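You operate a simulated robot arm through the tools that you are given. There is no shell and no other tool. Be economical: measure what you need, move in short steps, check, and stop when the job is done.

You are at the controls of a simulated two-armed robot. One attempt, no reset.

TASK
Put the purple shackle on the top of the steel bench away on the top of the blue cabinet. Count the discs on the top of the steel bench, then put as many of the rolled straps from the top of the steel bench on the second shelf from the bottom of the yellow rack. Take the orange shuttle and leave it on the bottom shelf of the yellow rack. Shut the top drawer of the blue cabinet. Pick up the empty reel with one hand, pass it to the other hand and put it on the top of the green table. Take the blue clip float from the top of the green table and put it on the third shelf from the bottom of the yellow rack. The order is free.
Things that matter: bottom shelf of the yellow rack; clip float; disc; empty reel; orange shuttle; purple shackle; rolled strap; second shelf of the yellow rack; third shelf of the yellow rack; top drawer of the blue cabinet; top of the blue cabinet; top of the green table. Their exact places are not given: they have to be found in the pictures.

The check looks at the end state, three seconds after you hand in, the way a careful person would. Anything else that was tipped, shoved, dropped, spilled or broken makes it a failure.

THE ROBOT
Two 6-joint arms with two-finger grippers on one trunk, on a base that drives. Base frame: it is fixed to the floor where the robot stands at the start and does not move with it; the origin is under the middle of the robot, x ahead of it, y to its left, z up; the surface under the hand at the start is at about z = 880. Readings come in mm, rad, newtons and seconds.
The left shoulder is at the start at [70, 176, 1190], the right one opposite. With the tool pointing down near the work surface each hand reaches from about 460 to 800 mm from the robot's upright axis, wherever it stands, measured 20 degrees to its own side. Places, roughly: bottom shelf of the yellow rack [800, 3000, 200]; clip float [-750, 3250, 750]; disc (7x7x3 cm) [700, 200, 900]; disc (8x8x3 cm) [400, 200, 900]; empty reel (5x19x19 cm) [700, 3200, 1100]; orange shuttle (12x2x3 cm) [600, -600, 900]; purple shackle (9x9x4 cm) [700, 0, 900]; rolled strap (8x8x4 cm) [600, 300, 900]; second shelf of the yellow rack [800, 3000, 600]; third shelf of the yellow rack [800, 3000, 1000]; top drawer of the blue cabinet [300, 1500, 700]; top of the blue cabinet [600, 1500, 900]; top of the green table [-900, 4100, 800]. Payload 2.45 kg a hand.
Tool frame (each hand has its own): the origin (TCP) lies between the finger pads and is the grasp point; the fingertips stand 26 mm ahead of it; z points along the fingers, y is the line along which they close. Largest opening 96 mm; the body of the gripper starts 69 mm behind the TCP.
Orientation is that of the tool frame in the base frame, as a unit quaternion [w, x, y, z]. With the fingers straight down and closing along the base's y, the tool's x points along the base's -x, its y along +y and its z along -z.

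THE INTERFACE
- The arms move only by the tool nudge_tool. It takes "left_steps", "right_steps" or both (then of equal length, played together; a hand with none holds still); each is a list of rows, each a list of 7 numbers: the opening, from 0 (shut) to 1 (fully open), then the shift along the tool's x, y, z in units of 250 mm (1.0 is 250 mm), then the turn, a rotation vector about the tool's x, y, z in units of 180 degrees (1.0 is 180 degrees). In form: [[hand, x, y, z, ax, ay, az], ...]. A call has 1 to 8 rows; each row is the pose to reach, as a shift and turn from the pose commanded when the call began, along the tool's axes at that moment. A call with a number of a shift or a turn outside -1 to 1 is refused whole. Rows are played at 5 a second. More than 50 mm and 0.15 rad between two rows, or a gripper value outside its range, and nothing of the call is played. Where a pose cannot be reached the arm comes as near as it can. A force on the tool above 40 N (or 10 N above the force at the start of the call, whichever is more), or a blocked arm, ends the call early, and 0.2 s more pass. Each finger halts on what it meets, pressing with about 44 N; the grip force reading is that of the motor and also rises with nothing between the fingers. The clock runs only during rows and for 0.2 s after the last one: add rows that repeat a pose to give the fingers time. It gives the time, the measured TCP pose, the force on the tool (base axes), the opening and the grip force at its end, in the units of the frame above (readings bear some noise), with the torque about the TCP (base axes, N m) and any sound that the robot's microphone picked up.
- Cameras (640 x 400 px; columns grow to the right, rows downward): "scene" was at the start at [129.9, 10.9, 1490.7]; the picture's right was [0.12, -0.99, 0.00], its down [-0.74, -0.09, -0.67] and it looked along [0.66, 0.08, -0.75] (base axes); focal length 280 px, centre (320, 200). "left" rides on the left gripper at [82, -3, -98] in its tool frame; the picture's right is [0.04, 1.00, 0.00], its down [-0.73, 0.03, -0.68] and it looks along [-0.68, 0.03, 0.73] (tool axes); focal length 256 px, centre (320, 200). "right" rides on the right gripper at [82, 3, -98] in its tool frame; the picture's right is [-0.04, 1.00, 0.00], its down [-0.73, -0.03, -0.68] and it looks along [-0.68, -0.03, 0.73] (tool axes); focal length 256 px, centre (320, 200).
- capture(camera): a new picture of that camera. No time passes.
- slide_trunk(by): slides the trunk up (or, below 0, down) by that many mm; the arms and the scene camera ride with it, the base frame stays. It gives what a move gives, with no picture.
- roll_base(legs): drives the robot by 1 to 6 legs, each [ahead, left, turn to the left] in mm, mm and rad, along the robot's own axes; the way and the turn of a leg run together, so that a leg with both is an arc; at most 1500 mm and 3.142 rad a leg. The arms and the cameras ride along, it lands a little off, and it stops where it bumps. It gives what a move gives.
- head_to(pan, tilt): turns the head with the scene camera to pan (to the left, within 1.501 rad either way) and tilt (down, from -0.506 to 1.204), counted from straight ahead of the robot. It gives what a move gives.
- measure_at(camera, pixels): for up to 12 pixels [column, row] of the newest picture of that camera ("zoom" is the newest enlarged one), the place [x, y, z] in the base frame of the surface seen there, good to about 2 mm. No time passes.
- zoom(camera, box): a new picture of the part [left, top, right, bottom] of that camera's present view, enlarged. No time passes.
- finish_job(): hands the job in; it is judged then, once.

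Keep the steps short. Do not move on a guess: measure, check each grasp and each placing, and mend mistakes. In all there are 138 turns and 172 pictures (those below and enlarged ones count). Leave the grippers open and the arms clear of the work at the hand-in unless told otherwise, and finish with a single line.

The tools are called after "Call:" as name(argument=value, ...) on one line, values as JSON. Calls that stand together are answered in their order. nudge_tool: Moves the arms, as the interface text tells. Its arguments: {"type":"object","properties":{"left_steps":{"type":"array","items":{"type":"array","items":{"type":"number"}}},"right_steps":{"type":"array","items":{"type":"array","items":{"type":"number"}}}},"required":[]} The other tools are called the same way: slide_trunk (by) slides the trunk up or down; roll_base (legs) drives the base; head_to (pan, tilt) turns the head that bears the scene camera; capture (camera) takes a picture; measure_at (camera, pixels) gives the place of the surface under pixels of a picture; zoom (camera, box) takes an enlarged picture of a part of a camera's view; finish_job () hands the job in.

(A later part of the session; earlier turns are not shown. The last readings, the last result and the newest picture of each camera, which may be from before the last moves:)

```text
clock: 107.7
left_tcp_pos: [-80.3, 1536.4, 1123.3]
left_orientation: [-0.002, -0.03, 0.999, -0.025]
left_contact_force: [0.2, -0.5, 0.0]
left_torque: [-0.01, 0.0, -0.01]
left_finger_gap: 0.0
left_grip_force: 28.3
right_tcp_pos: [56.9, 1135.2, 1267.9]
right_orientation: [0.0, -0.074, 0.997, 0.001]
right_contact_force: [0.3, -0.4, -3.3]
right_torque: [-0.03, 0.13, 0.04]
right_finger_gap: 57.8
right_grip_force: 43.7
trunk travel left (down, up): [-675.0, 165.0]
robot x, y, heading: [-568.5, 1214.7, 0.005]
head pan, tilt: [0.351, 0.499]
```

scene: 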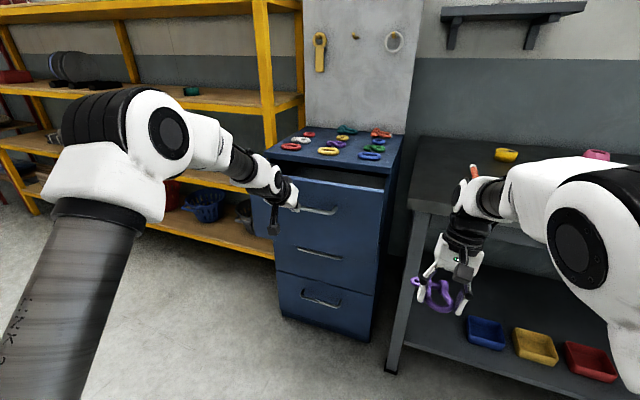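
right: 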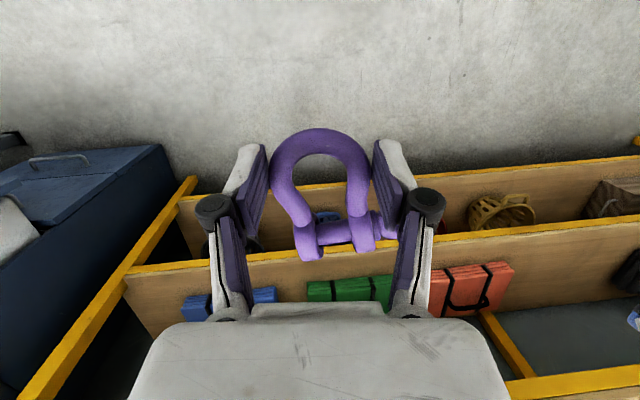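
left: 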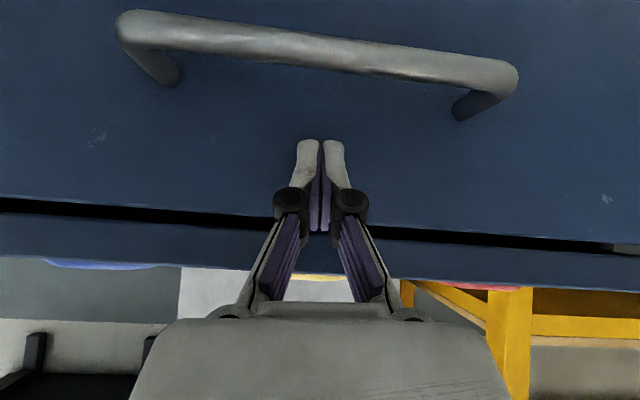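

Drive to (20,1743) so the right hand hovers over the back-left slot of the cabinet.

Call:
roll_base(legs=[[0, 529, -0.005], [450, 0, 0]])

Call:
head_to(pan=0.0, tilt=0.7)

Call:
capture(camera="scene")

Call:
capture(camera="right")

```text
clock: 113.1
left_tcp_pos: [365.5, 2055.8, 1124.2]
left_orientation: [-0.002, -0.03, 0.999, -0.026]
left_contact_force: [-0.1, -0.6, 0.0]
left_torque: [-0.01, -0.02, -0.01]
left_finger_gap: 0.0
left_grip_force: 28.1
right_tcp_pos: [503.3, 1656.5, 1266.4]
right_orientation: [-0.001, -0.072, 0.997, 0.0]
right_contact_force: [0.2, 0.6, -3.8]
right_torque: [-0.02, 0.14, -0.01]
right_finger_gap: 57.7
right_grip_force: 44.7
trunk travel left (down, up): [-675.0, 165.0]
robot x, y, heading: [-126.7, 1727.2, 0.002]
head pan, tilt: [0.351, 0.499]
```

```text
clock: 113.9
left_tcp_pos: [367.6, 2054.9, 1124.2]
left_orientation: [-0.002, -0.03, 0.999, -0.026]
left_contact_force: [-0.2, -0.4, -0.9]
left_torque: [-0.03, -0.02, 0.01]
left_finger_gap: 0.0
left_grip_force: 28.6
right_tcp_pos: [504.0, 1655.1, 1265.9]
right_orientation: [0.0, -0.071, 0.997, 0.0]
right_contact_force: [0.1, 0.2, -4.4]
right_torque: [-0.03, 0.12, 0.0]
right_finger_gap: 57.6
right_grip_force: 44.0
trunk travel left (down, up): [-675.0, 165.0]
robot x, y, heading: [-120.5, 1733.2, 0.002]
head pan, tilt: [0.0, 0.7]
```

```text
117 pictures are left
```

scene: 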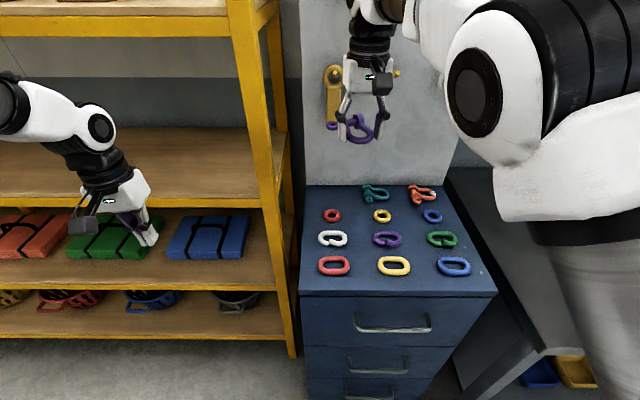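

```text
116 pictures are left
```

right: 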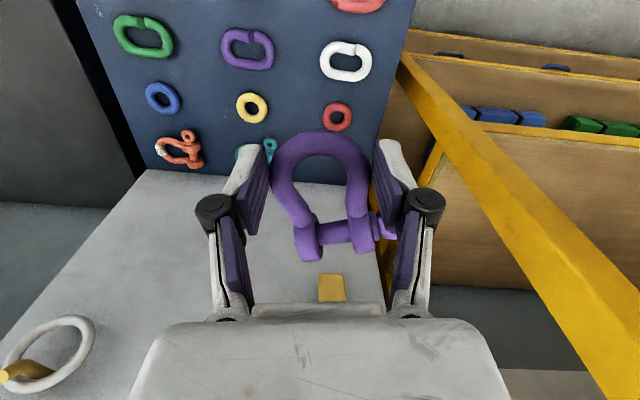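

Call:
measure_at(camera="scene", pixels=[[333, 95], [320, 160], [312, 195], [362, 192], [385, 192], [331, 215], [320, 187], [400, 160], [333, 120], [400, 75], [312, 240], [345, 188]])

```text
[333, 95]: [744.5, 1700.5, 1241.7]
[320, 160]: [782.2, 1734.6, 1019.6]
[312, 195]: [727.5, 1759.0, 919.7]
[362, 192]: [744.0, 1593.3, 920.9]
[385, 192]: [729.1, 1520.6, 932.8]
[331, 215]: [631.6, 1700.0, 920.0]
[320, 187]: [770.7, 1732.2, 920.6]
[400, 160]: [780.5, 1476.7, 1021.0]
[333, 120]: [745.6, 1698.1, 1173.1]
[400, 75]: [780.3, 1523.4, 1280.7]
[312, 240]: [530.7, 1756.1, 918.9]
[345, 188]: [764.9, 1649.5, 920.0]
```

Pegboard is at x=780 with a yellow tool hanging at y≈1700 out to x=745; I'll set the shackle with TCP at (692,1650). Lower the right hand 225 mm, then drive ahead 140.

Call:
nudge_tool(right_steps=[[0.3, 0, 0, 0.18, 0, 0, 0], [0.3, 0, 0, 0.36, 0, 0, 0], [0.3, 0, 0, 0.54, 0, 0, 0], [0.3, 0, 0, 0.72, 0, 0, 0], [0.3, 0, 0, 0.9, 0, 0, 0], [0.3, 0, 0, 0.9, 0, 0, 0]])

Call:
roll_base(legs=[[140, 0, 0]])

Call:
capture(camera="right")

Call:
capture(camera="scene")

```text
clock: 115.3
left_tcp_pos: [366.3, 2056.1, 1124.9]
left_orientation: [0.0, -0.029, 0.999, -0.025]
left_contact_force: [-0.3, -0.2, 0.0]
left_torque: [-0.01, -0.03, 0.0]
left_finger_gap: 0.0
left_grip_force: 28.9
right_tcp_pos: [501.5, 1656.6, 1041.5]
right_orientation: [-0.001, -0.072, 0.997, -0.001]
right_contact_force: [-1.0, 0.3, -3.1]
right_torque: [-0.03, 0.11, -0.01]
right_finger_gap: 57.8
right_grip_force: 43.8
trunk travel left (down, up): [-675.0, 165.0]
robot x, y, heading: [-121.9, 1732.5, 0.005]
head pan, tilt: [0.0, 0.7]
```

```text
clock: 116.6
left_tcp_pos: [505.3, 2056.4, 1125.6]
left_orientation: [-0.001, -0.029, 0.999, -0.026]
left_contact_force: [-0.6, 1.1, -0.1]
left_torque: [0.03, -0.01, -0.02]
left_finger_gap: 0.0
left_grip_force: 28.5
right_tcp_pos: [642.3, 1655.9, 1043.3]
right_orientation: [0.001, -0.071, 0.998, 0.0]
right_contact_force: [-0.4, -0.4, -4.6]
right_torque: [-0.04, 0.12, 0.01]
right_finger_gap: 57.8
right_grip_force: 44.1
trunk travel left (down, up): [-675.0, 165.0]
robot x, y, heading: [14.5, 1732.4, -0.001]
head pan, tilt: [0.0, 0.7]
```

```text
115 pictures are left
```

right: 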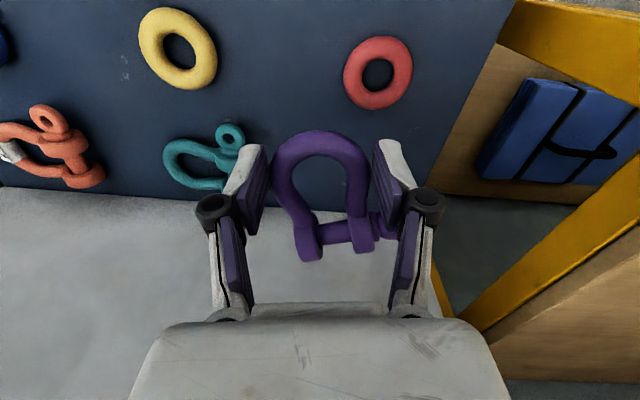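

```text
114 pictures are left
```

scene: 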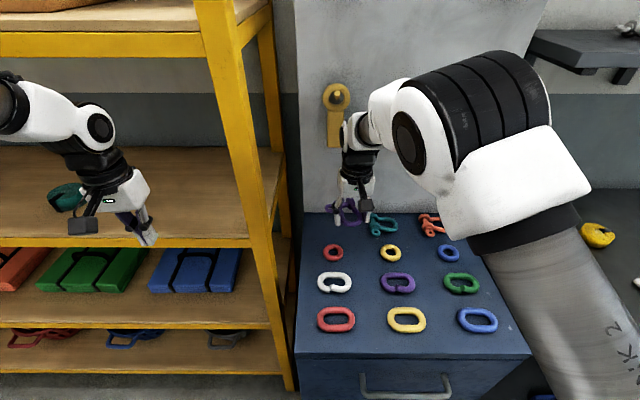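

Move ahead 48 mm and lower to just above the top (z≈951).

Call:
nudge_tool(right_steps=[[0.3, -0.1, -0.024, 0, 0, 0, 0], [0.3, -0.187, -0.047, 0, 0, 0, 0], [0.3, -0.187, -0.047, 0.13, 0, 0, 0], [0.3, -0.187, -0.047, 0.26, 0, 0, 0], [0.3, -0.187, -0.047, 0.368, 0, 0, 0], [0.3, -0.187, -0.047, 0.368, 0, 0, 0]])

Call:
capture(camera="right")

```text
clock: 118.0
left_tcp_pos: [506.4, 2057.0, 1125.3]
left_orientation: [-0.001, -0.029, 0.999, -0.026]
left_contact_force: [0.1, 0.1, 0.2]
left_torque: [0.02, -0.01, 0.04]
left_finger_gap: 0.1
left_grip_force: 28.1
right_tcp_pos: [690.7, 1650.5, 950.9]
right_orientation: [0.0, -0.072, 0.997, 0.0]
right_contact_force: [-0.5, -0.5, -2.6]
right_torque: [0.02, 0.04, 0.01]
right_finger_gap: 57.7
right_grip_force: 44.0
trunk travel left (down, up): [-675.0, 165.0]
robot x, y, heading: [11.8, 1732.0, 0.0]
head pan, tilt: [0.0, 0.7]
```

```text
113 pictures are left
```

right: 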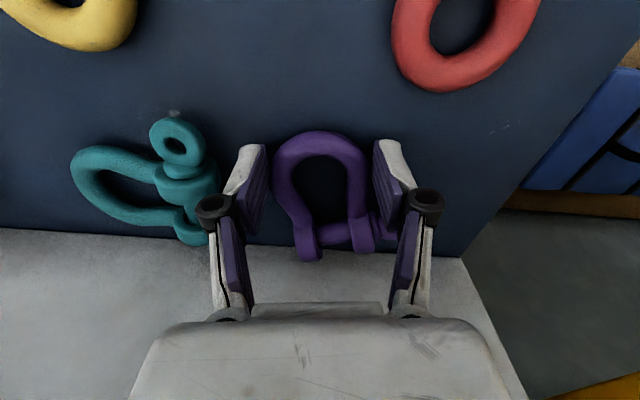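

The left finger is near the teal shackle; shift 8 mm away, lower 3 mm, open only slightly, and lift.

Call:
nudge_tool(right_steps=[[0.3, 0, 0.032, 0, 0, 0, 0], [0.3, 0, 0.032, 0.012, 0, 0, 0], [0.3, 0, 0.032, 0.012, 0, 0, 0], [0.7, 0, 0.032, 0.012, 0, 0, 0], [0.7, 0, 0.032, 0.012, 0, 0, 0], [0.7, 0, 0.032, -0.1, 0, 0, 0], [0.7, 0, 0.032, -0.25, 0, 0, 0], [0.7, 0, 0.032, -0.4, 0, 0, 0]])

Call:
capture(camera="right")

```text
clock: 119.8
left_tcp_pos: [505.5, 2055.2, 1123.5]
left_orientation: [-0.001, -0.03, 0.999, -0.026]
left_contact_force: [0.1, -0.7, -0.2]
left_torque: [-0.02, 0.01, 0.01]
left_finger_gap: 0.0
left_grip_force: 28.9
right_tcp_pos: [687.5, 1657.9, 1051.0]
right_orientation: [0.0, -0.072, 0.997, 0.0]
right_contact_force: [-0.7, 0.3, -0.9]
right_torque: [-0.02, 0.0, 0.02]
right_finger_gap: 67.1
right_grip_force: 0.1
trunk travel left (down, up): [-675.0, 165.0]
robot x, y, heading: [16.4, 1733.2, -0.002]
head pan, tilt: [0.0, 0.7]
```

```text
112 pictures are left
```

right: 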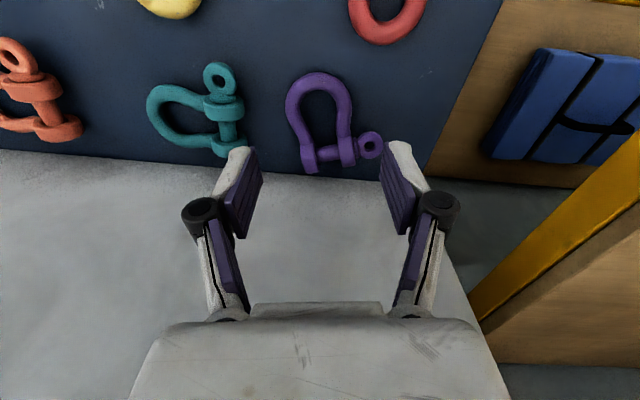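

The shackle rests well beside the others. Next the reel: back off, drive to the rack, raise the trunk 100 mm and look at the reel.

Call:
roll_base(legs=[[-246, 0, 0], [0, 1110, 0]])

Call:
slide_trunk(by=100)

Call:
head_to(pan=0.35, tilt=0.55)

Call:
capture(camera="scene")

```text
clock: 126.9
left_tcp_pos: [266.7, 3156.2, 1123.7]
left_orientation: [-0.001, -0.025, 0.999, -0.026]
left_contact_force: [-0.3, 0.1, -0.5]
left_torque: [-0.02, -0.02, 0.03]
left_finger_gap: 0.0
left_grip_force: 28.9
right_tcp_pos: [445.1, 2757.1, 1049.8]
right_orientation: [0.0, -0.066, 0.998, 0.0]
right_contact_force: [0.1, 0.4, -0.1]
right_torque: [-0.04, 0.02, 0.0]
right_finger_gap: 67.4
right_grip_force: 0.1
trunk travel left (down, up): [-675.0, 165.0]
robot x, y, heading: [-226.2, 2835.0, -0.006]
head pan, tilt: [0.0, 0.7]
```

```text
clock: 128.2
left_tcp_pos: [268.1, 3154.6, 1223.7]
left_orientation: [-0.002, -0.025, 0.999, -0.026]
left_contact_force: [0.2, -0.6, 0.4]
left_torque: [-0.02, -0.01, 0.0]
left_finger_gap: 0.1
left_grip_force: 28.9
right_tcp_pos: [445.5, 2755.5, 1150.5]
right_orientation: [0.0, -0.066, 0.998, 0.0]
right_contact_force: [0.2, 0.1, -0.3]
right_torque: [0.03, 0.0, 0.0]
right_finger_gap: 67.0
right_grip_force: 0.0
trunk travel left (down, up): [-775.0, 65.0]
robot x, y, heading: [-231.6, 2834.5, -0.013]
head pan, tilt: [0.0, 0.7]
```

```text
clock: 129.1
left_tcp_pos: [266.3, 3155.9, 1224.6]
left_orientation: [-0.001, -0.025, 0.999, -0.025]
left_contact_force: [-0.2, -0.1, 0.0]
left_torque: [-0.01, 0.01, -0.03]
left_finger_gap: 0.0
left_grip_force: 28.5
right_tcp_pos: [445.5, 2756.9, 1150.5]
right_orientation: [0.001, -0.066, 0.998, 0.001]
right_contact_force: [0.1, 0.2, -0.2]
right_torque: [0.01, -0.01, -0.01]
right_finger_gap: 67.2
right_grip_force: 0.1
trunk travel left (down, up): [-775.0, 65.0]
robot x, y, heading: [-228.4, 2840.1, -0.011]
head pan, tilt: [0.351, 0.55]
```

```text
111 pictures are left
```

scene: 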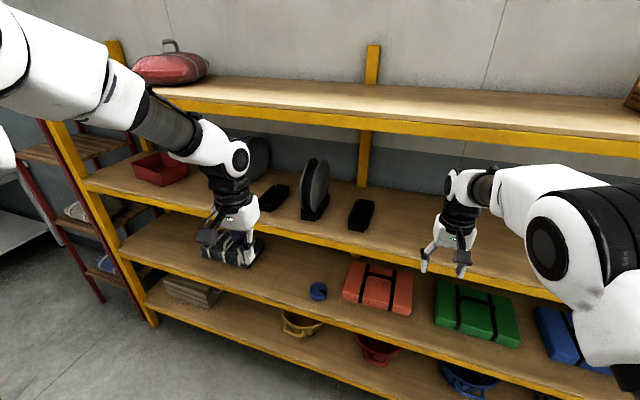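

Call:
zoom(camera="scene", box=[255, 135, 385, 235])

Call:
measure_at(camera="zoom", pixels=[[270, 130], [235, 300], [350, 250], [290, 250], [260, 380], [340, 130], [250, 200], [230, 240], [300, 405], [255, 330], [240, 350], [370, 340]])

```text
4.00 times, centred on (320, 185) of scene
```

zoom: 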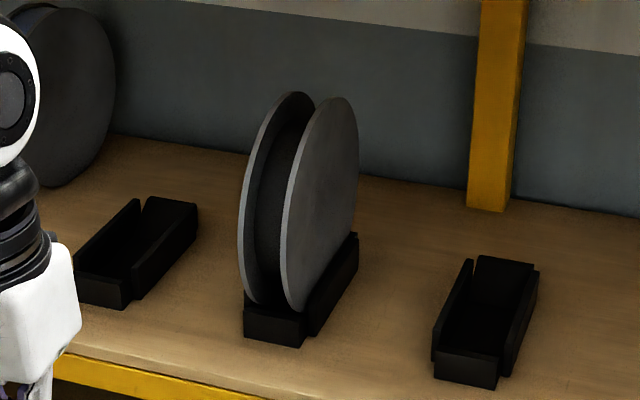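

```text
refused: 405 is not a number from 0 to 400
```

Call:
measure_at(camera="zoom", pixels=[[243, 200], [246, 270], [350, 250], [288, 240], [295, 290], [340, 100], [292, 95], [320, 200], [262, 325], [265, 250], [310, 130], [352, 180]])

```text
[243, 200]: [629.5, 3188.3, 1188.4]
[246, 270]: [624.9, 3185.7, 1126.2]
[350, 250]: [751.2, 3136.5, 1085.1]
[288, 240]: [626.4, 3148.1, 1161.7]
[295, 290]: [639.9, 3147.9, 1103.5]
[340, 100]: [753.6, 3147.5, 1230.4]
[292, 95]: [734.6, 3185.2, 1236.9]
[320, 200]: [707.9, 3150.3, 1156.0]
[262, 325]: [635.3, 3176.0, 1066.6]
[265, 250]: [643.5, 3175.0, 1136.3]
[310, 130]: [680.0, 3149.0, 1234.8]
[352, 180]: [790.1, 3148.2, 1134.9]
```

Reel: centre ≈ (717,3168,1147), faces y 3148–3190. I'll take it with the left hand tilted 45° on its upper front rim. First level the left hand and open it, then tilt.

Call:
nudge_tool(left_steps=[[0.5, 0, 0, 0, -0.016, 0, 0.016], [1, 0, 0, 0, -0.016, 0, 0.016]])

Call:
nudge_tool(left_steps=[[1, -0.073, 0, -0.02, 0, -0.0312, 0], [1, -0.146, 0, -0.04, 0, -0.0625, 0], [1, -0.219, 0, -0.06, 0, -0.0937, 0], [1, -0.292, 0, -0.08, 0, -0.125, 0], [1, -0.365, 0, -0.1, 0, -0.1562, 0], [1, -0.438, 0, -0.12, 0, -0.1875, 0], [1, -0.511, 0, -0.14, 0, -0.2187, 0], [1, -0.584, 0, -0.16, 0, -0.25, 0]])

Call:
roll_base(legs=[[130, 0, 0.011]])

Call:
capture(camera="left")

```text
clock: 129.7
left_tcp_pos: [268.0, 3156.1, 1225.1]
left_orientation: [-0.002, 0.0, 1.0, 0.001]
left_contact_force: [-0.4, 0.0, 0.0]
left_torque: [0.01, -0.03, 0.01]
left_finger_gap: 95.9
left_grip_force: 0.1
right_tcp_pos: [445.5, 2756.2, 1149.8]
right_orientation: [0.0, -0.066, 0.998, 0.0]
right_contact_force: [-0.2, 0.4, -0.8]
right_torque: [0.02, 0.01, 0.0]
right_finger_gap: 67.4
right_grip_force: 0.1
trunk travel left (down, up): [-775.0, 65.0]
robot x, y, heading: [-228.3, 2833.8, -0.008]
head pan, tilt: [0.351, 0.55]
```

```text
clock: 131.5
left_tcp_pos: [409.1, 3155.0, 1263.7]
left_orientation: [0.369, 0.001, 0.929, 0.0]
left_contact_force: [-0.4, 0.3, 0.3]
left_torque: [0.0, -0.01, -0.01]
left_finger_gap: 95.9
left_grip_force: 0.0
left hand out of reach, approached as far as the arm can: row 8
right_tcp_pos: [444.8, 2758.2, 1151.5]
right_orientation: [0.0, -0.066, 0.998, -0.001]
right_contact_force: [0.5, 0.1, 0.0]
right_torque: [-0.01, 0.01, -0.01]
right_finger_gap: 66.9
right_grip_force: 0.1
trunk travel left (down, up): [-775.0, 65.0]
robot x, y, heading: [-227.7, 2836.2, -0.008]
head pan, tilt: [0.351, 0.55]
```

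```text
clock: 132.8
left_tcp_pos: [533.1, 3160.6, 1265.1]
left_orientation: [0.37, -0.005, 0.929, 0.003]
left_contact_force: [0.3, 0.2, 1.2]
left_torque: [0.0, 0.0, 0.02]
left_finger_gap: 95.8
left_grip_force: 0.2
right_tcp_pos: [575.6, 2763.0, 1151.3]
right_orientation: [0.001, -0.071, 0.997, -0.001]
right_contact_force: [-1.0, 0.0, 0.2]
right_torque: [0.0, -0.03, -0.02]
right_finger_gap: 67.1
right_grip_force: 0.0
trunk travel left (down, up): [-775.0, 65.0]
robot x, y, heading: [-97.4, 2834.1, -0.002]
head pan, tilt: [0.351, 0.55]
```

```text
109 pictures are left
```

left: 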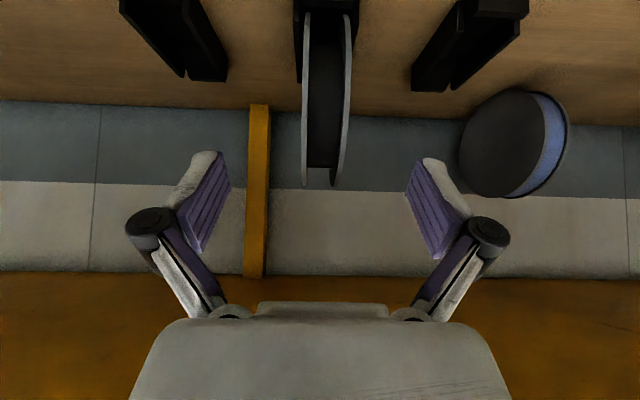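

Call:
measure_at(camera="left", pixels=[[305, 100], [305, 150], [347, 100], [344, 150], [325, 120], [312, 14], [345, 25], [325, 165]])

```text
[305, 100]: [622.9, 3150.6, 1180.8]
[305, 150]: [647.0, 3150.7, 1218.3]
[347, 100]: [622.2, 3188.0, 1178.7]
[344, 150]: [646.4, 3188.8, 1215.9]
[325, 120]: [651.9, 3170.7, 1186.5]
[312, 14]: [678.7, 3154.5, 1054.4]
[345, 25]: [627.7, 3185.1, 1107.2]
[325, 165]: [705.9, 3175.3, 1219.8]
```

Align and advance along the fingers to (664,3169,1201), then check before closing.

Call:
nudge_tool(left_steps=[[1, -0.1, 0.015, 0.1, 0, 0, 0], [1, -0.205, 0.03, 0.2, 0, 0, 0], [1, -0.205, 0.03, 0.32, 0, 0, 0], [1, -0.205, 0.03, 0.44, 0, 0, 0], [1, -0.205, 0.03, 0.546, 0, 0, 0], [1, -0.205, 0.03, 0.546, 0, 0, 0]])

Call:
capture(camera="left")

```text
clock: 134.2
left_tcp_pos: [667.0, 3169.8, 1200.2]
left_orientation: [0.371, -0.004, 0.929, 0.003]
left_contact_force: [-0.6, 0.3, 0.6]
left_torque: [-0.02, -0.01, -0.03]
left_finger_gap: 96.0
left_grip_force: 0.1
right_tcp_pos: [575.8, 2761.7, 1151.7]
right_orientation: [0.0, -0.071, 0.997, 0.0]
right_contact_force: [-0.4, 0.0, -0.1]
right_torque: [0.0, -0.01, 0.03]
right_finger_gap: 67.1
right_grip_force: 0.0
trunk travel left (down, up): [-775.0, 65.0]
robot x, y, heading: [-97.5, 2834.7, -0.001]
head pan, tilt: [0.351, 0.55]
```

```text
108 pictures are left
```

left: 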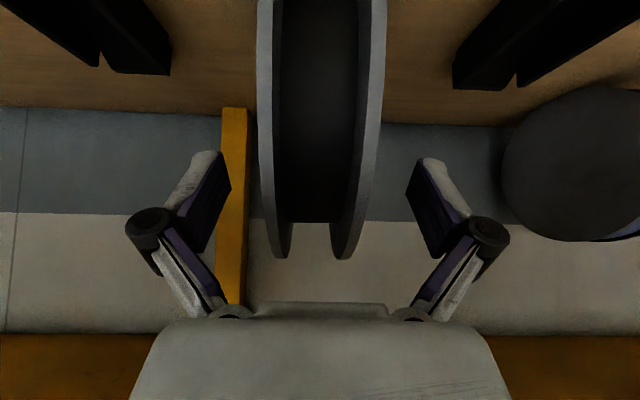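

The reel lies between the fingers. Close, then lift with the trunk.

Call:
nudge_tool(left_steps=[[0.5, 0, 0, 0, 0, 0, 0], [0.3, 0, 0, 0, 0, 0, 0], [0.3, 0, 0, 0, 0, 0, 0], [0.3, 0, 0, 0, 0, 0, 0]])

Call:
slide_trunk(by=62)

Call:
capture(camera="left")

Call:
capture(camera="scene")

```text
clock: 135.2
left_tcp_pos: [667.4, 3169.7, 1199.8]
left_orientation: [0.371, -0.004, 0.929, 0.004]
left_contact_force: [1.5, -1.3, 1.8]
left_torque: [0.0, -0.4, -0.05]
left_finger_gap: 41.0
left_grip_force: 44.2
right_tcp_pos: [576.5, 2762.1, 1152.4]
right_orientation: [0.0, -0.072, 0.997, 0.001]
right_contact_force: [-0.5, -0.3, -0.6]
right_torque: [-0.01, 0.02, 0.0]
right_finger_gap: 67.1
right_grip_force: 0.0
trunk travel left (down, up): [-775.0, 65.0]
robot x, y, heading: [-99.4, 2839.7, 0.002]
head pan, tilt: [0.351, 0.55]
```

```text
clock: 136.2
left_tcp_pos: [660.3, 3170.8, 1259.4]
left_orientation: [0.369, -0.004, 0.929, 0.002]
left_contact_force: [0.6, 0.1, -3.2]
left_torque: [0.0, 0.15, -0.03]
left_finger_gap: 41.5
left_grip_force: 44.0
right_tcp_pos: [551.9, 2762.3, 1156.2]
right_orientation: [-0.052, -0.071, 0.996, -0.001]
right_contact_force: [1.2, 0.2, 0.9]
right_torque: [0.02, -0.02, 0.0]
right_finger_gap: 67.3
right_grip_force: 0.0
trunk travel left (down, up): [-837.0, 3.0]
robot x, y, heading: [-98.5, 2832.5, -0.0]
head pan, tilt: [0.351, 0.55]
```

```text
107 pictures are left
```

left: 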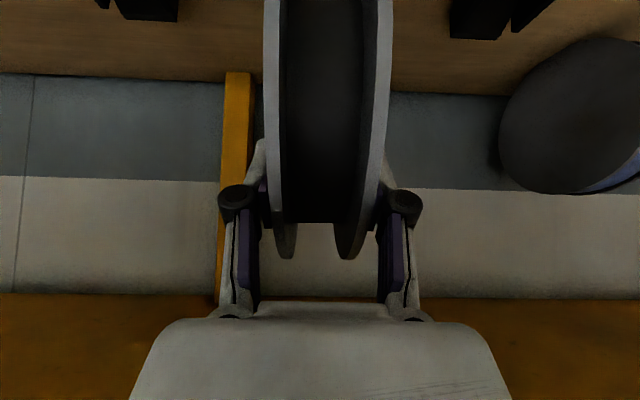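

```text
106 pictures are left
```

scene: 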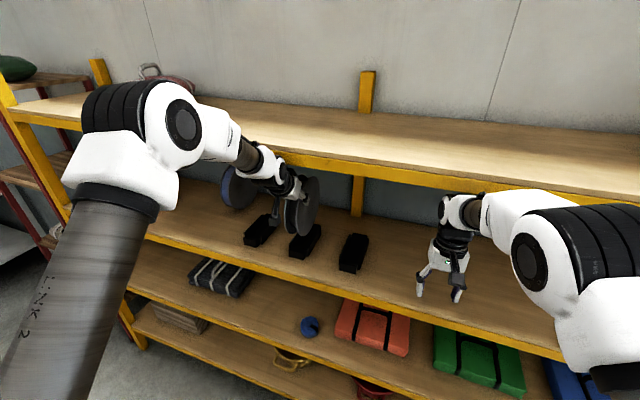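

Reel lifted (gap 41, 44 N). The right wrist seems to have met the upper shelf's rail; bring the right hand down and back a bit before driving out.

Call:
nudge_tool(right_steps=[[0.7, 0.05, 0, 0.1, 0, 0, 0], [0.7, 0.12, 0, 0.2, 0, 0, 0], [0.7, 0.2, 0, 0.3, 0, 0, 0], [0.7, 0.3, 0, 0.3, 0, 0, 0]])

Call:
capture(camera="scene")

```text
clock: 137.2
left_tcp_pos: [661.5, 3169.2, 1259.9]
left_orientation: [0.368, -0.005, 0.93, 0.002]
left_contact_force: [-0.1, 0.1, -2.8]
left_torque: [0.01, 0.15, -0.01]
left_finger_gap: 41.4
left_grip_force: 44.5
right_tcp_pos: [499.5, 2748.9, 1139.4]
right_orientation: [0.001, -0.067, 0.998, 0.003]
right_contact_force: [-0.3, -0.5, 0.3]
right_torque: [0.0, 0.01, -0.01]
right_finger_gap: 67.4
right_grip_force: 0.1
trunk travel left (down, up): [-837.0, 3.0]
robot x, y, heading: [-99.6, 2836.5, 0.001]
head pan, tilt: [0.351, 0.55]
```

```text
105 pictures are left
```

scene: 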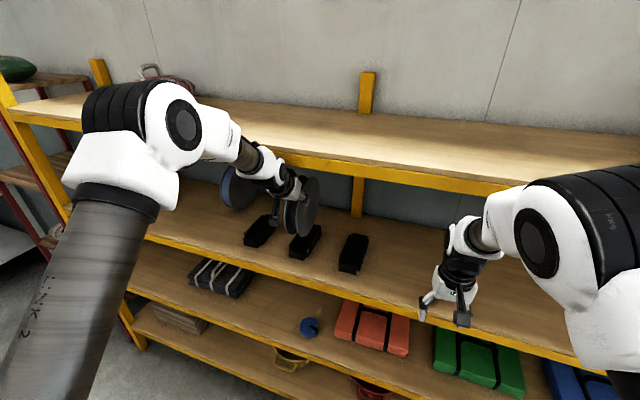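

Clear now. Drive out: back 260, right 600, back 200.

Call:
roll_base(legs=[[-260, 0, 0], [0, -600, 0], [-200, 0, 0]])

Call:
slide_trunk(by=-160)

Call:
capture(camera="left")

```text
clock: 139.1
left_tcp_pos: [429.5, 3143.5, 1262.1]
left_orientation: [0.37, 0.005, 0.929, -0.001]
left_contact_force: [-1.5, -0.5, -2.4]
left_torque: [0.04, 0.14, 0.01]
left_finger_gap: 41.3
left_grip_force: 44.1
right_tcp_pos: [258.6, 2723.7, 1139.1]
right_orientation: [0.0, -0.054, 0.999, 0.004]
right_contact_force: [-0.6, 0.2, -0.6]
right_torque: [-0.03, -0.02, 0.04]
right_finger_gap: 67.2
right_grip_force: 0.0
trunk travel left (down, up): [-837.0, 3.0]
robot x, y, heading: [-336.1, 2827.1, -0.023]
head pan, tilt: [0.351, 0.55]
stopped in leg 1: the robot was blocked; the commanded pose is now the measured one
```

```text
clock: 141.0
left_tcp_pos: [432.3, 3142.6, 1100.7]
left_orientation: [0.37, 0.006, 0.929, -0.001]
left_contact_force: [-0.1, 0.1, -3.3]
left_torque: [-0.01, 0.17, 0.02]
left_finger_gap: 41.5
left_grip_force: 44.5
right_tcp_pos: [260.0, 2724.0, 977.6]
right_orientation: [0.0, -0.055, 0.998, 0.004]
right_contact_force: [-0.1, -0.6, 0.5]
right_torque: [0.01, -0.03, -0.01]
right_finger_gap: 67.4
right_grip_force: 0.1
trunk travel left (down, up): [-677.0, 163.0]
robot x, y, heading: [-339.5, 2825.4, -0.021]
head pan, tilt: [0.351, 0.55]
```

```text
104 pictures are left
```

left: 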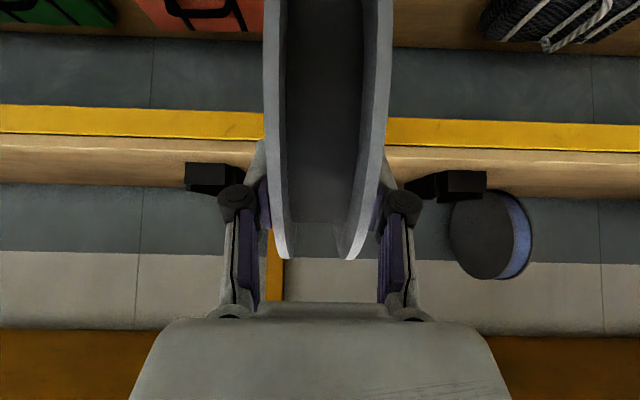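

Blocked by the table corner again, but I can do the handover here. Reel's far side is near the shelf edge, so first pull it back while turning it flat in front of me; the right hand moves aside.

Call:
nudge_tool(left_steps=[[0.3, 0.03, -0.088, -0.028, 0.0298, -0.0006, -0.029], [0.3, 0.06, -0.176, -0.057, 0.0597, -0.0012, -0.0581], [0.3, 0.09, -0.264, -0.085, 0.0895, -0.0017, -0.0871], [0.3, 0.12, -0.352, -0.113, 0.1193, -0.0023, -0.1162], [0.3, 0.15, -0.44, -0.142, 0.1492, -0.0029, -0.1452], [0.3, 0.18, -0.528, -0.17, 0.179, -0.0035, -0.1743]], right_steps=[[0.7, 0, -0.167, 0, 0, 0, 0], [0.7, 0, -0.333, 0, 0, 0, 0], [0.7, 0, -0.5, 0, 0, 0, 0], [0.7, 0, -0.667, 0, 0, 0, 0], [0.7, 0, -0.833, 0, 0, 0, 0], [0.7, 0, -1.0, 0, 0, 0, 0]])

Call:
head_to(pan=0.1, tilt=0.7)

Call:
capture(camera="scene")

```text
clock: 142.4
left_tcp_pos: [369.7, 3009.5, 1101.1]
left_orientation: [0.344, -0.142, 0.858, -0.355]
left_contact_force: [-1.5, -0.1, -2.9]
left_torque: [0.14, 0.16, 0.0]
left_finger_gap: 41.1
left_grip_force: 44.3
right_tcp_pos: [286.3, 2471.9, 975.6]
right_orientation: [-0.001, -0.055, 0.998, 0.005]
right_contact_force: [0.7, -1.4, -0.7]
right_torque: [0.04, -0.02, 0.0]
right_finger_gap: 67.2
right_grip_force: 0.0
trunk travel left (down, up): [-677.0, 163.0]
robot x, y, heading: [-339.6, 2827.7, -0.021]
head pan, tilt: [0.351, 0.55]
```

```text
clock: 143.1
left_tcp_pos: [369.9, 3012.5, 1099.6]
left_orientation: [0.345, -0.141, 0.858, -0.354]
left_contact_force: [-0.3, 0.5, -2.7]
left_torque: [0.13, 0.14, 0.03]
left_finger_gap: 41.5
left_grip_force: 44.1
right_tcp_pos: [285.9, 2476.5, 975.7]
right_orientation: [0.0, -0.055, 0.998, 0.003]
right_contact_force: [0.4, 0.1, -0.5]
right_torque: [-0.04, 0.05, 0.03]
right_finger_gap: 67.2
right_grip_force: 0.0
trunk travel left (down, up): [-677.0, 163.0]
robot x, y, heading: [-342.1, 2822.6, -0.02]
head pan, tilt: [0.099, 0.7]
```

```text
103 pictures are left
```

scene: 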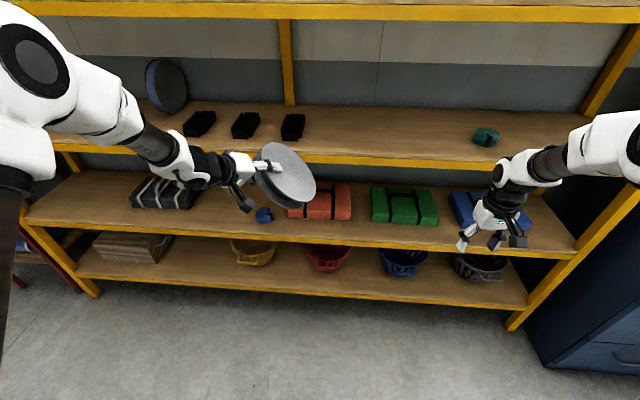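

Turning well. Finish the left hand's turn while the right hand starts turning to face inward.

Call:
nudge_tool(left_steps=[[0.3, 0.073, -0.062, 0.016, 0.0298, -0.0006, -0.029], [0.3, 0.146, -0.124, 0.031, 0.0597, -0.0012, -0.0581], [0.3, 0.22, -0.186, 0.047, 0.0895, -0.0017, -0.0871], [0.3, 0.293, -0.248, 0.063, 0.1193, -0.0023, -0.1162], [0.3, 0.366, -0.31, 0.078, 0.1492, -0.0029, -0.1452], [0.3, 0.439, -0.372, 0.094, 0.179, -0.0035, -0.1743], [0.3, 0.439, -0.372, 0.094, 0.179, -0.0035, -0.1743]], right_steps=[[1, 0.005, 0.066, -0.035, -0.0331, -0.0159, 0.0159], [1, 0.009, 0.133, -0.071, -0.0661, -0.0318, 0.0318], [1, 0.014, 0.199, -0.106, -0.0992, -0.0477, 0.0477], [1, 0.019, 0.265, -0.142, -0.1323, -0.0636, 0.0636], [1, 0.024, 0.331, -0.177, -0.1654, -0.0795, 0.0795], [1, 0.028, 0.398, -0.213, -0.1984, -0.0954, 0.0954], [1, 0.033, 0.464, -0.248, -0.2315, -0.1113, 0.1113]])

Call:
capture(camera="scene")

```text
clock: 144.7
left_tcp_pos: [306.2, 2881.4, 1099.0]
left_orientation: [0.267, -0.267, 0.655, -0.654]
left_contact_force: [-0.4, 0.1, -2.9]
left_torque: [0.12, 0.15, 0.0]
left_finger_gap: 41.5
left_grip_force: 44.0
right_tcp_pos: [266.6, 2589.5, 1039.7]
right_orientation: [0.15, 0.12, 0.911, 0.364]
right_contact_force: [0.0, -0.3, -0.3]
right_torque: [-0.01, -0.01, -0.01]
right_finger_gap: 96.2
right_grip_force: 0.0
trunk travel left (down, up): [-677.0, 163.0]
robot x, y, heading: [-337.3, 2829.4, -0.02]
head pan, tilt: [0.099, 0.7]
```

```text
102 pictures are left
```

scene: 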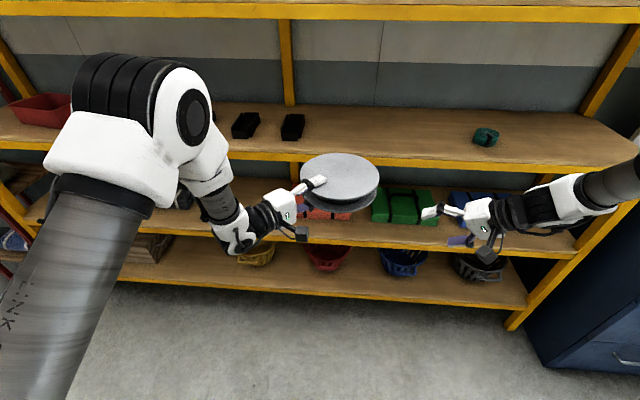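

Measure the reel disc as it is held.

Call:
measure_at(camera="scene", pixels=[[340, 175], [304, 175], [377, 178], [340, 153], [345, 197], [318, 158], [372, 195], [360, 185]])

```text
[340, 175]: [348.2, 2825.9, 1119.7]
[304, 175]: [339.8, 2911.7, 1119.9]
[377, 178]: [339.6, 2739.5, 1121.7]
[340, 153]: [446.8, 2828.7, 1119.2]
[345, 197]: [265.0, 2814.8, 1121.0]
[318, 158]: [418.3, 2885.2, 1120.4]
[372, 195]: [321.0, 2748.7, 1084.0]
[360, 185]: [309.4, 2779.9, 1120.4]
```

Reel centre (356,2826,1099). Bring the right hand to its pre-grasp at (239,2709,1099), pointing at the reel.

Call:
nudge_tool(right_steps=[[1, 0.031, 0.07, 0.014, -0.0328, -0.0158, 0.0158], [1, 0.061, 0.141, 0.027, -0.0656, -0.0316, 0.0315], [1, 0.092, 0.211, 0.041, -0.0984, -0.0474, 0.0473], [1, 0.123, 0.281, 0.055, -0.1312, -0.0633, 0.063], [1, 0.154, 0.351, 0.069, -0.164, -0.0791, 0.0788], [1, 0.184, 0.422, 0.082, -0.1968, -0.0949, 0.0945], [1, 0.215, 0.492, 0.096, -0.2296, -0.1107, 0.1103], [1, 0.215, 0.492, 0.096, -0.2296, -0.1107, 0.1103]])

Call:
capture(camera="scene")

Call:
capture(camera="right")

```text
clock: 146.5
left_tcp_pos: [306.6, 2879.6, 1099.6]
left_orientation: [0.268, -0.267, 0.656, -0.653]
left_contact_force: [0.5, 1.3, -2.8]
left_torque: [0.14, 0.08, -0.03]
left_finger_gap: 41.5
left_grip_force: 43.9
right_tcp_pos: [238.2, 2707.7, 1099.2]
right_orientation: [0.27, 0.272, 0.653, 0.653]
right_contact_force: [-1.0, 0.4, -0.8]
right_torque: [-0.01, -0.01, 0.02]
right_finger_gap: 95.7
right_grip_force: 0.0
trunk travel left (down, up): [-677.0, 163.0]
robot x, y, heading: [-339.0, 2825.0, -0.019]
head pan, tilt: [0.099, 0.7]
```

```text
101 pictures are left
```

scene: 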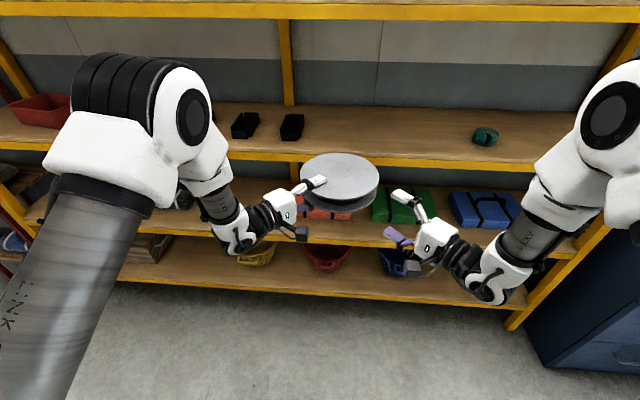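

```text
100 pictures are left
```

right: 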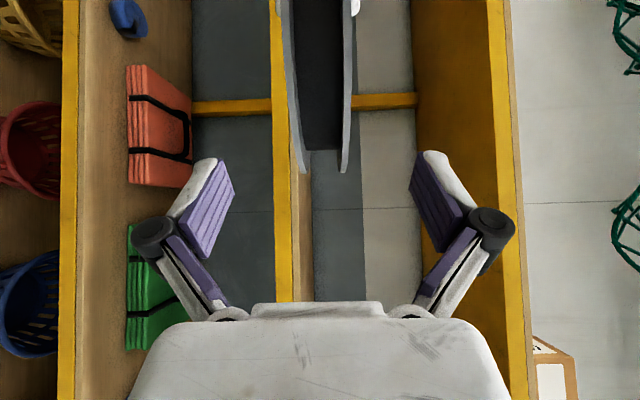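

Aligned. Advance 87 mm and close the right fingers on the rim.

Call:
nudge_tool(right_steps=[[1, 0, 0, 0.12, 0, 0, 0], [1, 0, 0, 0.24, 0, 0, 0], [1, 0, 0, 0.348, 0, 0, 0], [1, 0, 0, 0.348, 0, 0, 0], [0.5, 0, 0, 0.348, 0, 0, 0], [0.3, 0, 0, 0.348, 0, 0, 0], [0.3, 0, 0, 0.348, 0, 0, 0], [0.3, 0, 0, 0.348, 0, 0, 0]])

Call:
capture(camera="scene")

```text
clock: 148.3
left_tcp_pos: [306.3, 2880.5, 1098.4]
left_orientation: [0.268, -0.268, 0.656, -0.652]
left_contact_force: [5.5, 3.8, -9.0]
left_torque: [0.43, 0.23, 0.64]
left_finger_gap: 41.4
left_grip_force: 43.7
right_tcp_pos: [300.3, 2770.1, 1098.7]
right_orientation: [0.269, 0.271, 0.653, 0.654]
right_contact_force: [-5.7, -4.0, 5.6]
right_torque: [0.42, -0.14, -0.06]
right_finger_gap: 41.2
right_grip_force: 43.9
trunk travel left (down, up): [-677.0, 163.0]
robot x, y, heading: [-339.4, 2824.5, -0.021]
head pan, tilt: [0.099, 0.7]
```

```text
99 pictures are left
```

scene: 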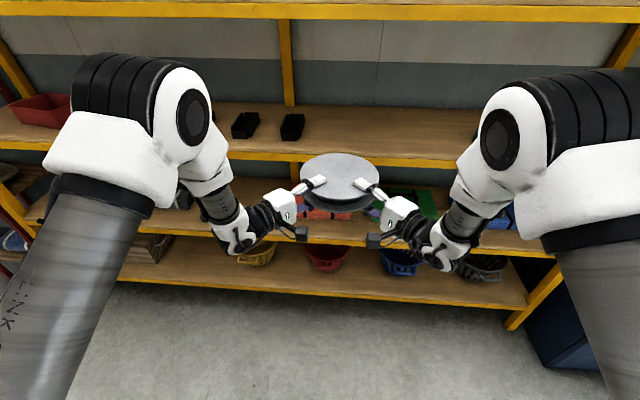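

Both hands hold it (41 mm each). Open the left and draw it straight back.

Call:
nudge_tool(left_steps=[[0.6, 0, 0, 0, 0, 0, 0], [1, 0, 0, 0, 0, 0, 0], [1, 0, 0, 0, 0, 0, 0], [1, 0, 0, -0.1, 0, 0, 0], [1, 0, 0, -0.25, 0, 0, 0], [1, 0, 0, -0.4, 0, 0, 0], [1, 0, 0, -0.4, 0, 0, 0]])

Call:
capture(camera="scene")

```text
clock: 149.9
left_tcp_pos: [235.0, 2950.4, 1100.2]
left_orientation: [0.268, -0.268, 0.656, -0.653]
left_contact_force: [0.4, -0.2, 0.3]
left_torque: [0.01, -0.01, 0.05]
left_finger_gap: 96.0
left_grip_force: 0.1
right_tcp_pos: [301.0, 2769.5, 1098.1]
right_orientation: [0.269, 0.271, 0.654, 0.653]
right_contact_force: [-0.7, -0.6, 0.1]
right_torque: [-0.16, 0.15, 0.02]
right_finger_gap: 41.3
right_grip_force: 44.3
trunk travel left (down, up): [-677.0, 163.0]
robot x, y, heading: [-337.3, 2825.3, -0.023]
head pan, tilt: [0.099, 0.7]
```

```text
98 pictures are left
```

scene: 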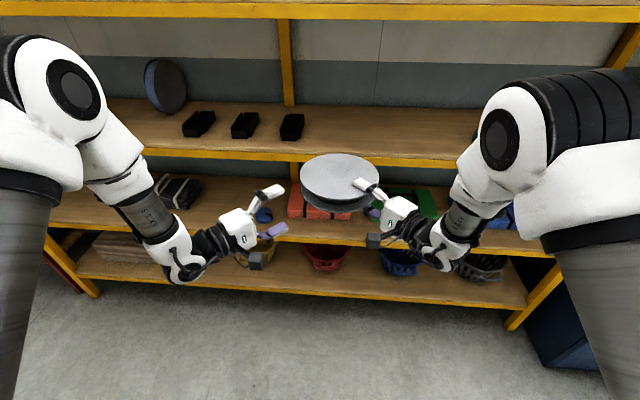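

Handover done: the right hand holds the reel alone. I'll set it on the free part of the table's right side near (−475,3560). Raise the left hand, drive clear, turn left 135°.

Call:
nudge_tool(left_steps=[[1, 0, -0.15, 0, 0, 0, 0], [1, 0, -0.3, 0, 0, 0, 0], [1, 0, -0.45, 0, 0, 0, 0], [1, 0, -0.6, 0, 0, 0, 0]])

Call:
roll_base(legs=[[0, -510, 0], [0, 0, 2.356]])

Call:
head_to(pan=-0.5, tilt=0.5)

Call:
capture(camera="scene")

```text
clock: 150.9
left_tcp_pos: [235.6, 2949.1, 1252.5]
left_orientation: [0.267, -0.267, 0.655, -0.654]
left_contact_force: [0.2, -0.4, 0.7]
left_torque: [0.04, -0.01, 0.03]
left_finger_gap: 96.1
left_grip_force: 0.1
right_tcp_pos: [299.6, 2769.0, 1100.1]
right_orientation: [0.269, 0.27, 0.654, 0.654]
right_contact_force: [-1.0, -0.7, -0.2]
right_torque: [-0.15, 0.14, 0.03]
right_finger_gap: 41.3
right_grip_force: 44.4
trunk travel left (down, up): [-677.0, 163.0]
robot x, y, heading: [-338.7, 2828.3, -0.02]
head pan, tilt: [0.099, 0.7]
```

```text
clock: 159.5
left_tcp_pos: [-852.5, 2624.3, 1251.0]
left_orientation: [-0.706, 0.708, 0.004, -0.005]
left_contact_force: [0.0, 1.0, -0.1]
left_torque: [0.02, 0.0, 0.0]
left_finger_gap: 96.2
left_grip_force: 0.0
right_tcp_pos: [-772.8, 2797.4, 1099.4]
right_orientation: [0.506, 0.506, -0.494, -0.493]
right_contact_force: [0.0, 0.5, 0.7]
right_torque: [0.02, -0.22, -0.01]
right_finger_gap: 41.2
right_grip_force: 43.9
trunk travel left (down, up): [-677.0, 163.0]
robot x, y, heading: [-348.0, 2320.0, 2.357]
head pan, tilt: [0.099, 0.7]
```

```text
clock: 160.5
left_tcp_pos: [-852.8, 2624.4, 1250.2]
left_orientation: [-0.705, 0.709, 0.004, -0.005]
left_contact_force: [0.2, -0.1, 0.3]
left_torque: [0.02, 0.02, 0.01]
left_finger_gap: 96.1
left_grip_force: 0.0
right_tcp_pos: [-774.4, 2798.4, 1099.1]
right_orientation: [0.506, 0.506, -0.495, -0.493]
right_contact_force: [0.2, -0.6, -0.1]
right_torque: [0.01, -0.21, -0.02]
right_finger_gap: 41.4
right_grip_force: 44.3
trunk travel left (down, up): [-677.0, 163.0]
robot x, y, heading: [-352.3, 2314.7, 2.352]
head pan, tilt: [-0.499, 0.499]
```

```text
97 pictures are left
```

scene: 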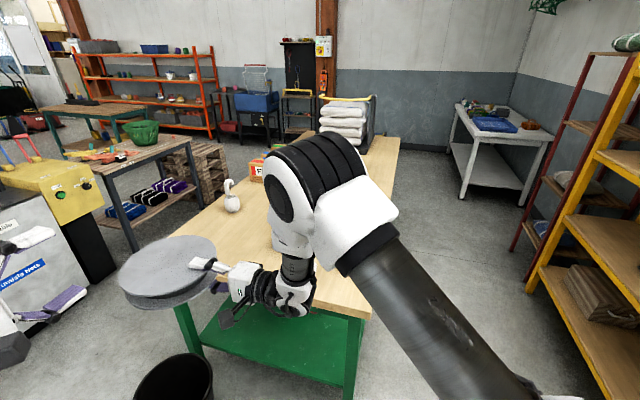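

Heading right. Drive to (29,3077) so the reel hangs above the free table area.

Call:
roll_base(legs=[[273, -807, 0]])

Call:
head_to(pan=0.3, tilt=0.75)

Call:
capture(camera="scene")

```text
clock: 165.1
left_tcp_pos: [-477.6, 3388.3, 1250.7]
left_orientation: [-0.706, 0.708, 0.002, -0.004]
left_contact_force: [0.5, -0.5, -0.5]
left_torque: [0.0, 0.01, 0.02]
left_finger_gap: 96.3
left_grip_force: 0.1
right_tcp_pos: [-399.6, 3562.2, 1099.0]
right_orientation: [0.505, 0.505, -0.496, -0.494]
right_contact_force: [0.2, 0.9, 0.5]
right_torque: [0.0, -0.25, 0.04]
right_finger_gap: 41.6
right_grip_force: 44.2
trunk travel left (down, up): [-677.0, 163.0]
robot x, y, heading: [21.1, 3081.5, 2.35]
head pan, tilt: [-0.499, 0.499]
```

```text
clock: 166.2
left_tcp_pos: [-477.9, 3389.3, 1251.1]
left_orientation: [-0.705, 0.709, 0.003, -0.004]
left_contact_force: [-1.1, 0.2, -0.5]
left_torque: [-0.01, -0.01, 0.0]
left_finger_gap: 96.2
left_grip_force: 0.1
right_tcp_pos: [-399.8, 3562.5, 1098.0]
right_orientation: [0.505, 0.505, -0.495, -0.494]
right_contact_force: [-0.5, 0.7, -0.1]
right_torque: [0.01, -0.23, -0.01]
right_finger_gap: 41.2
right_grip_force: 44.1
trunk travel left (down, up): [-677.0, 163.0]
robot x, y, heading: [24.4, 3077.1, 2.357]
head pan, tilt: [0.3, 0.75]
```

```text
96 pictures are left
```

scene: 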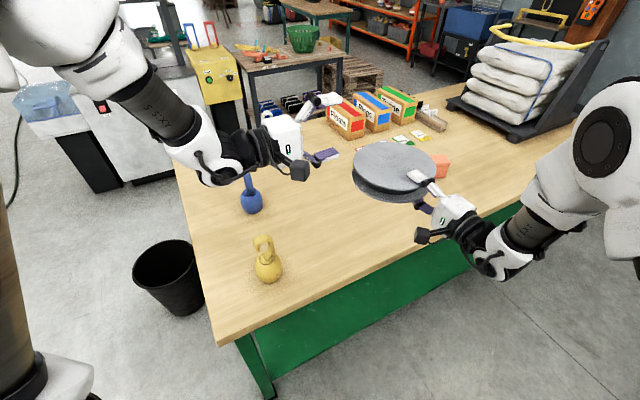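

Call:
measure_at(camera="scene", pixels=[[330, 290], [400, 252], [262, 240], [268, 268], [250, 180], [251, 203], [440, 165], [330, 220], [395, 160], [360, 175], [435, 168], [395, 230]])

```text
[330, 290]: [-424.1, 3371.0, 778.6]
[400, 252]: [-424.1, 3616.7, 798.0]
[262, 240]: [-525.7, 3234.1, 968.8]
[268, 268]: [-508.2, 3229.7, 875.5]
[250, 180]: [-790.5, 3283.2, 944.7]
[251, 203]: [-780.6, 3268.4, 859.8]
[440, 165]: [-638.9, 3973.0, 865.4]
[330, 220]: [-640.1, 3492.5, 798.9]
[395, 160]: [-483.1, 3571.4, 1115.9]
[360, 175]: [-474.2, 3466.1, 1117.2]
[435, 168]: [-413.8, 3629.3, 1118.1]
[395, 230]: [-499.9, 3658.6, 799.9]
```

Table edge x=−424; the reel's centre is 56 mm inside. Draw it out 10 mm so the fingertips clear the edge, then lower the trunk 200 mm.

Call:
nudge_tool(right_steps=[[0.3, 0, 0, -0.02, 0, 0, 0], [0.3, 0, 0, -0.04, 0, 0, 0], [0.3, 0, 0, -0.04, 0, 0, 0]])

Call:
slide_trunk(by=-200)

Call:
capture(camera="scene")

Call:
capture(camera="right")

```text
clock: 167.0
left_tcp_pos: [-477.6, 3388.3, 1252.3]
left_orientation: [-0.706, 0.708, 0.003, -0.004]
left_contact_force: [0.6, -0.8, 0.1]
left_torque: [0.02, -0.03, -0.04]
left_finger_gap: 96.1
left_grip_force: 0.1
right_tcp_pos: [-388.0, 3562.3, 1099.3]
right_orientation: [0.505, 0.505, -0.497, -0.494]
right_contact_force: [-0.1, 0.5, 0.0]
right_torque: [0.05, -0.22, -0.05]
right_finger_gap: 41.6
right_grip_force: 43.4
trunk travel left (down, up): [-677.0, 163.0]
robot x, y, heading: [24.6, 3079.2, 2.356]
head pan, tilt: [0.3, 0.75]
```

```text
clock: 169.2
left_tcp_pos: [-477.7, 3388.4, 1052.5]
left_orientation: [-0.706, 0.709, 0.003, -0.004]
left_contact_force: [-0.8, -0.2, 0.6]
left_torque: [0.05, 0.02, 0.02]
left_finger_gap: 96.0
left_grip_force: 0.1
right_tcp_pos: [-389.0, 3562.3, 898.9]
right_orientation: [0.505, 0.505, -0.495, -0.494]
right_contact_force: [-0.2, 1.3, -0.7]
right_torque: [0.04, -0.22, 0.01]
right_finger_gap: 41.5
right_grip_force: 43.7
trunk travel left (down, up): [-477.0, 363.0]
robot x, y, heading: [25.1, 3078.1, 2.354]
head pan, tilt: [0.3, 0.75]
```

```text
95 pictures are left
```

scene: 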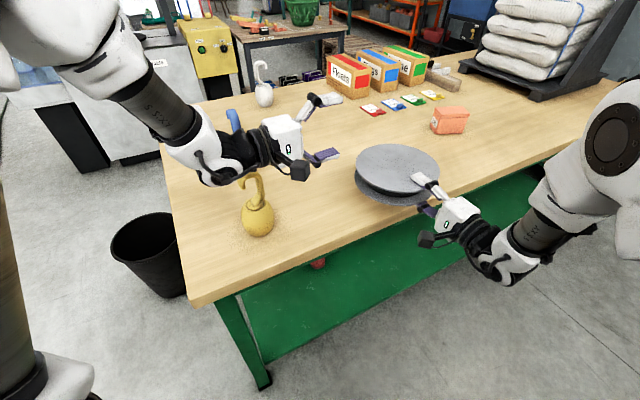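

```text
94 pictures are left
```

right: 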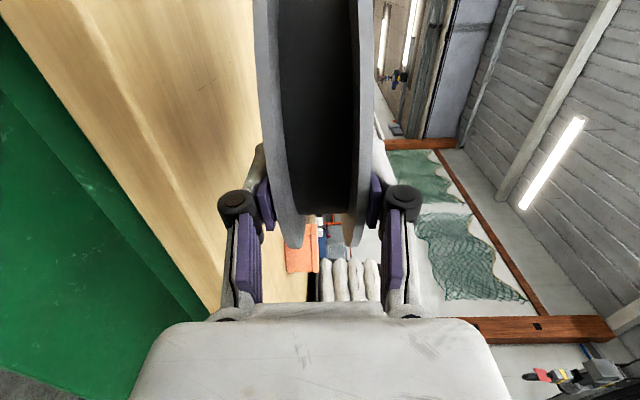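

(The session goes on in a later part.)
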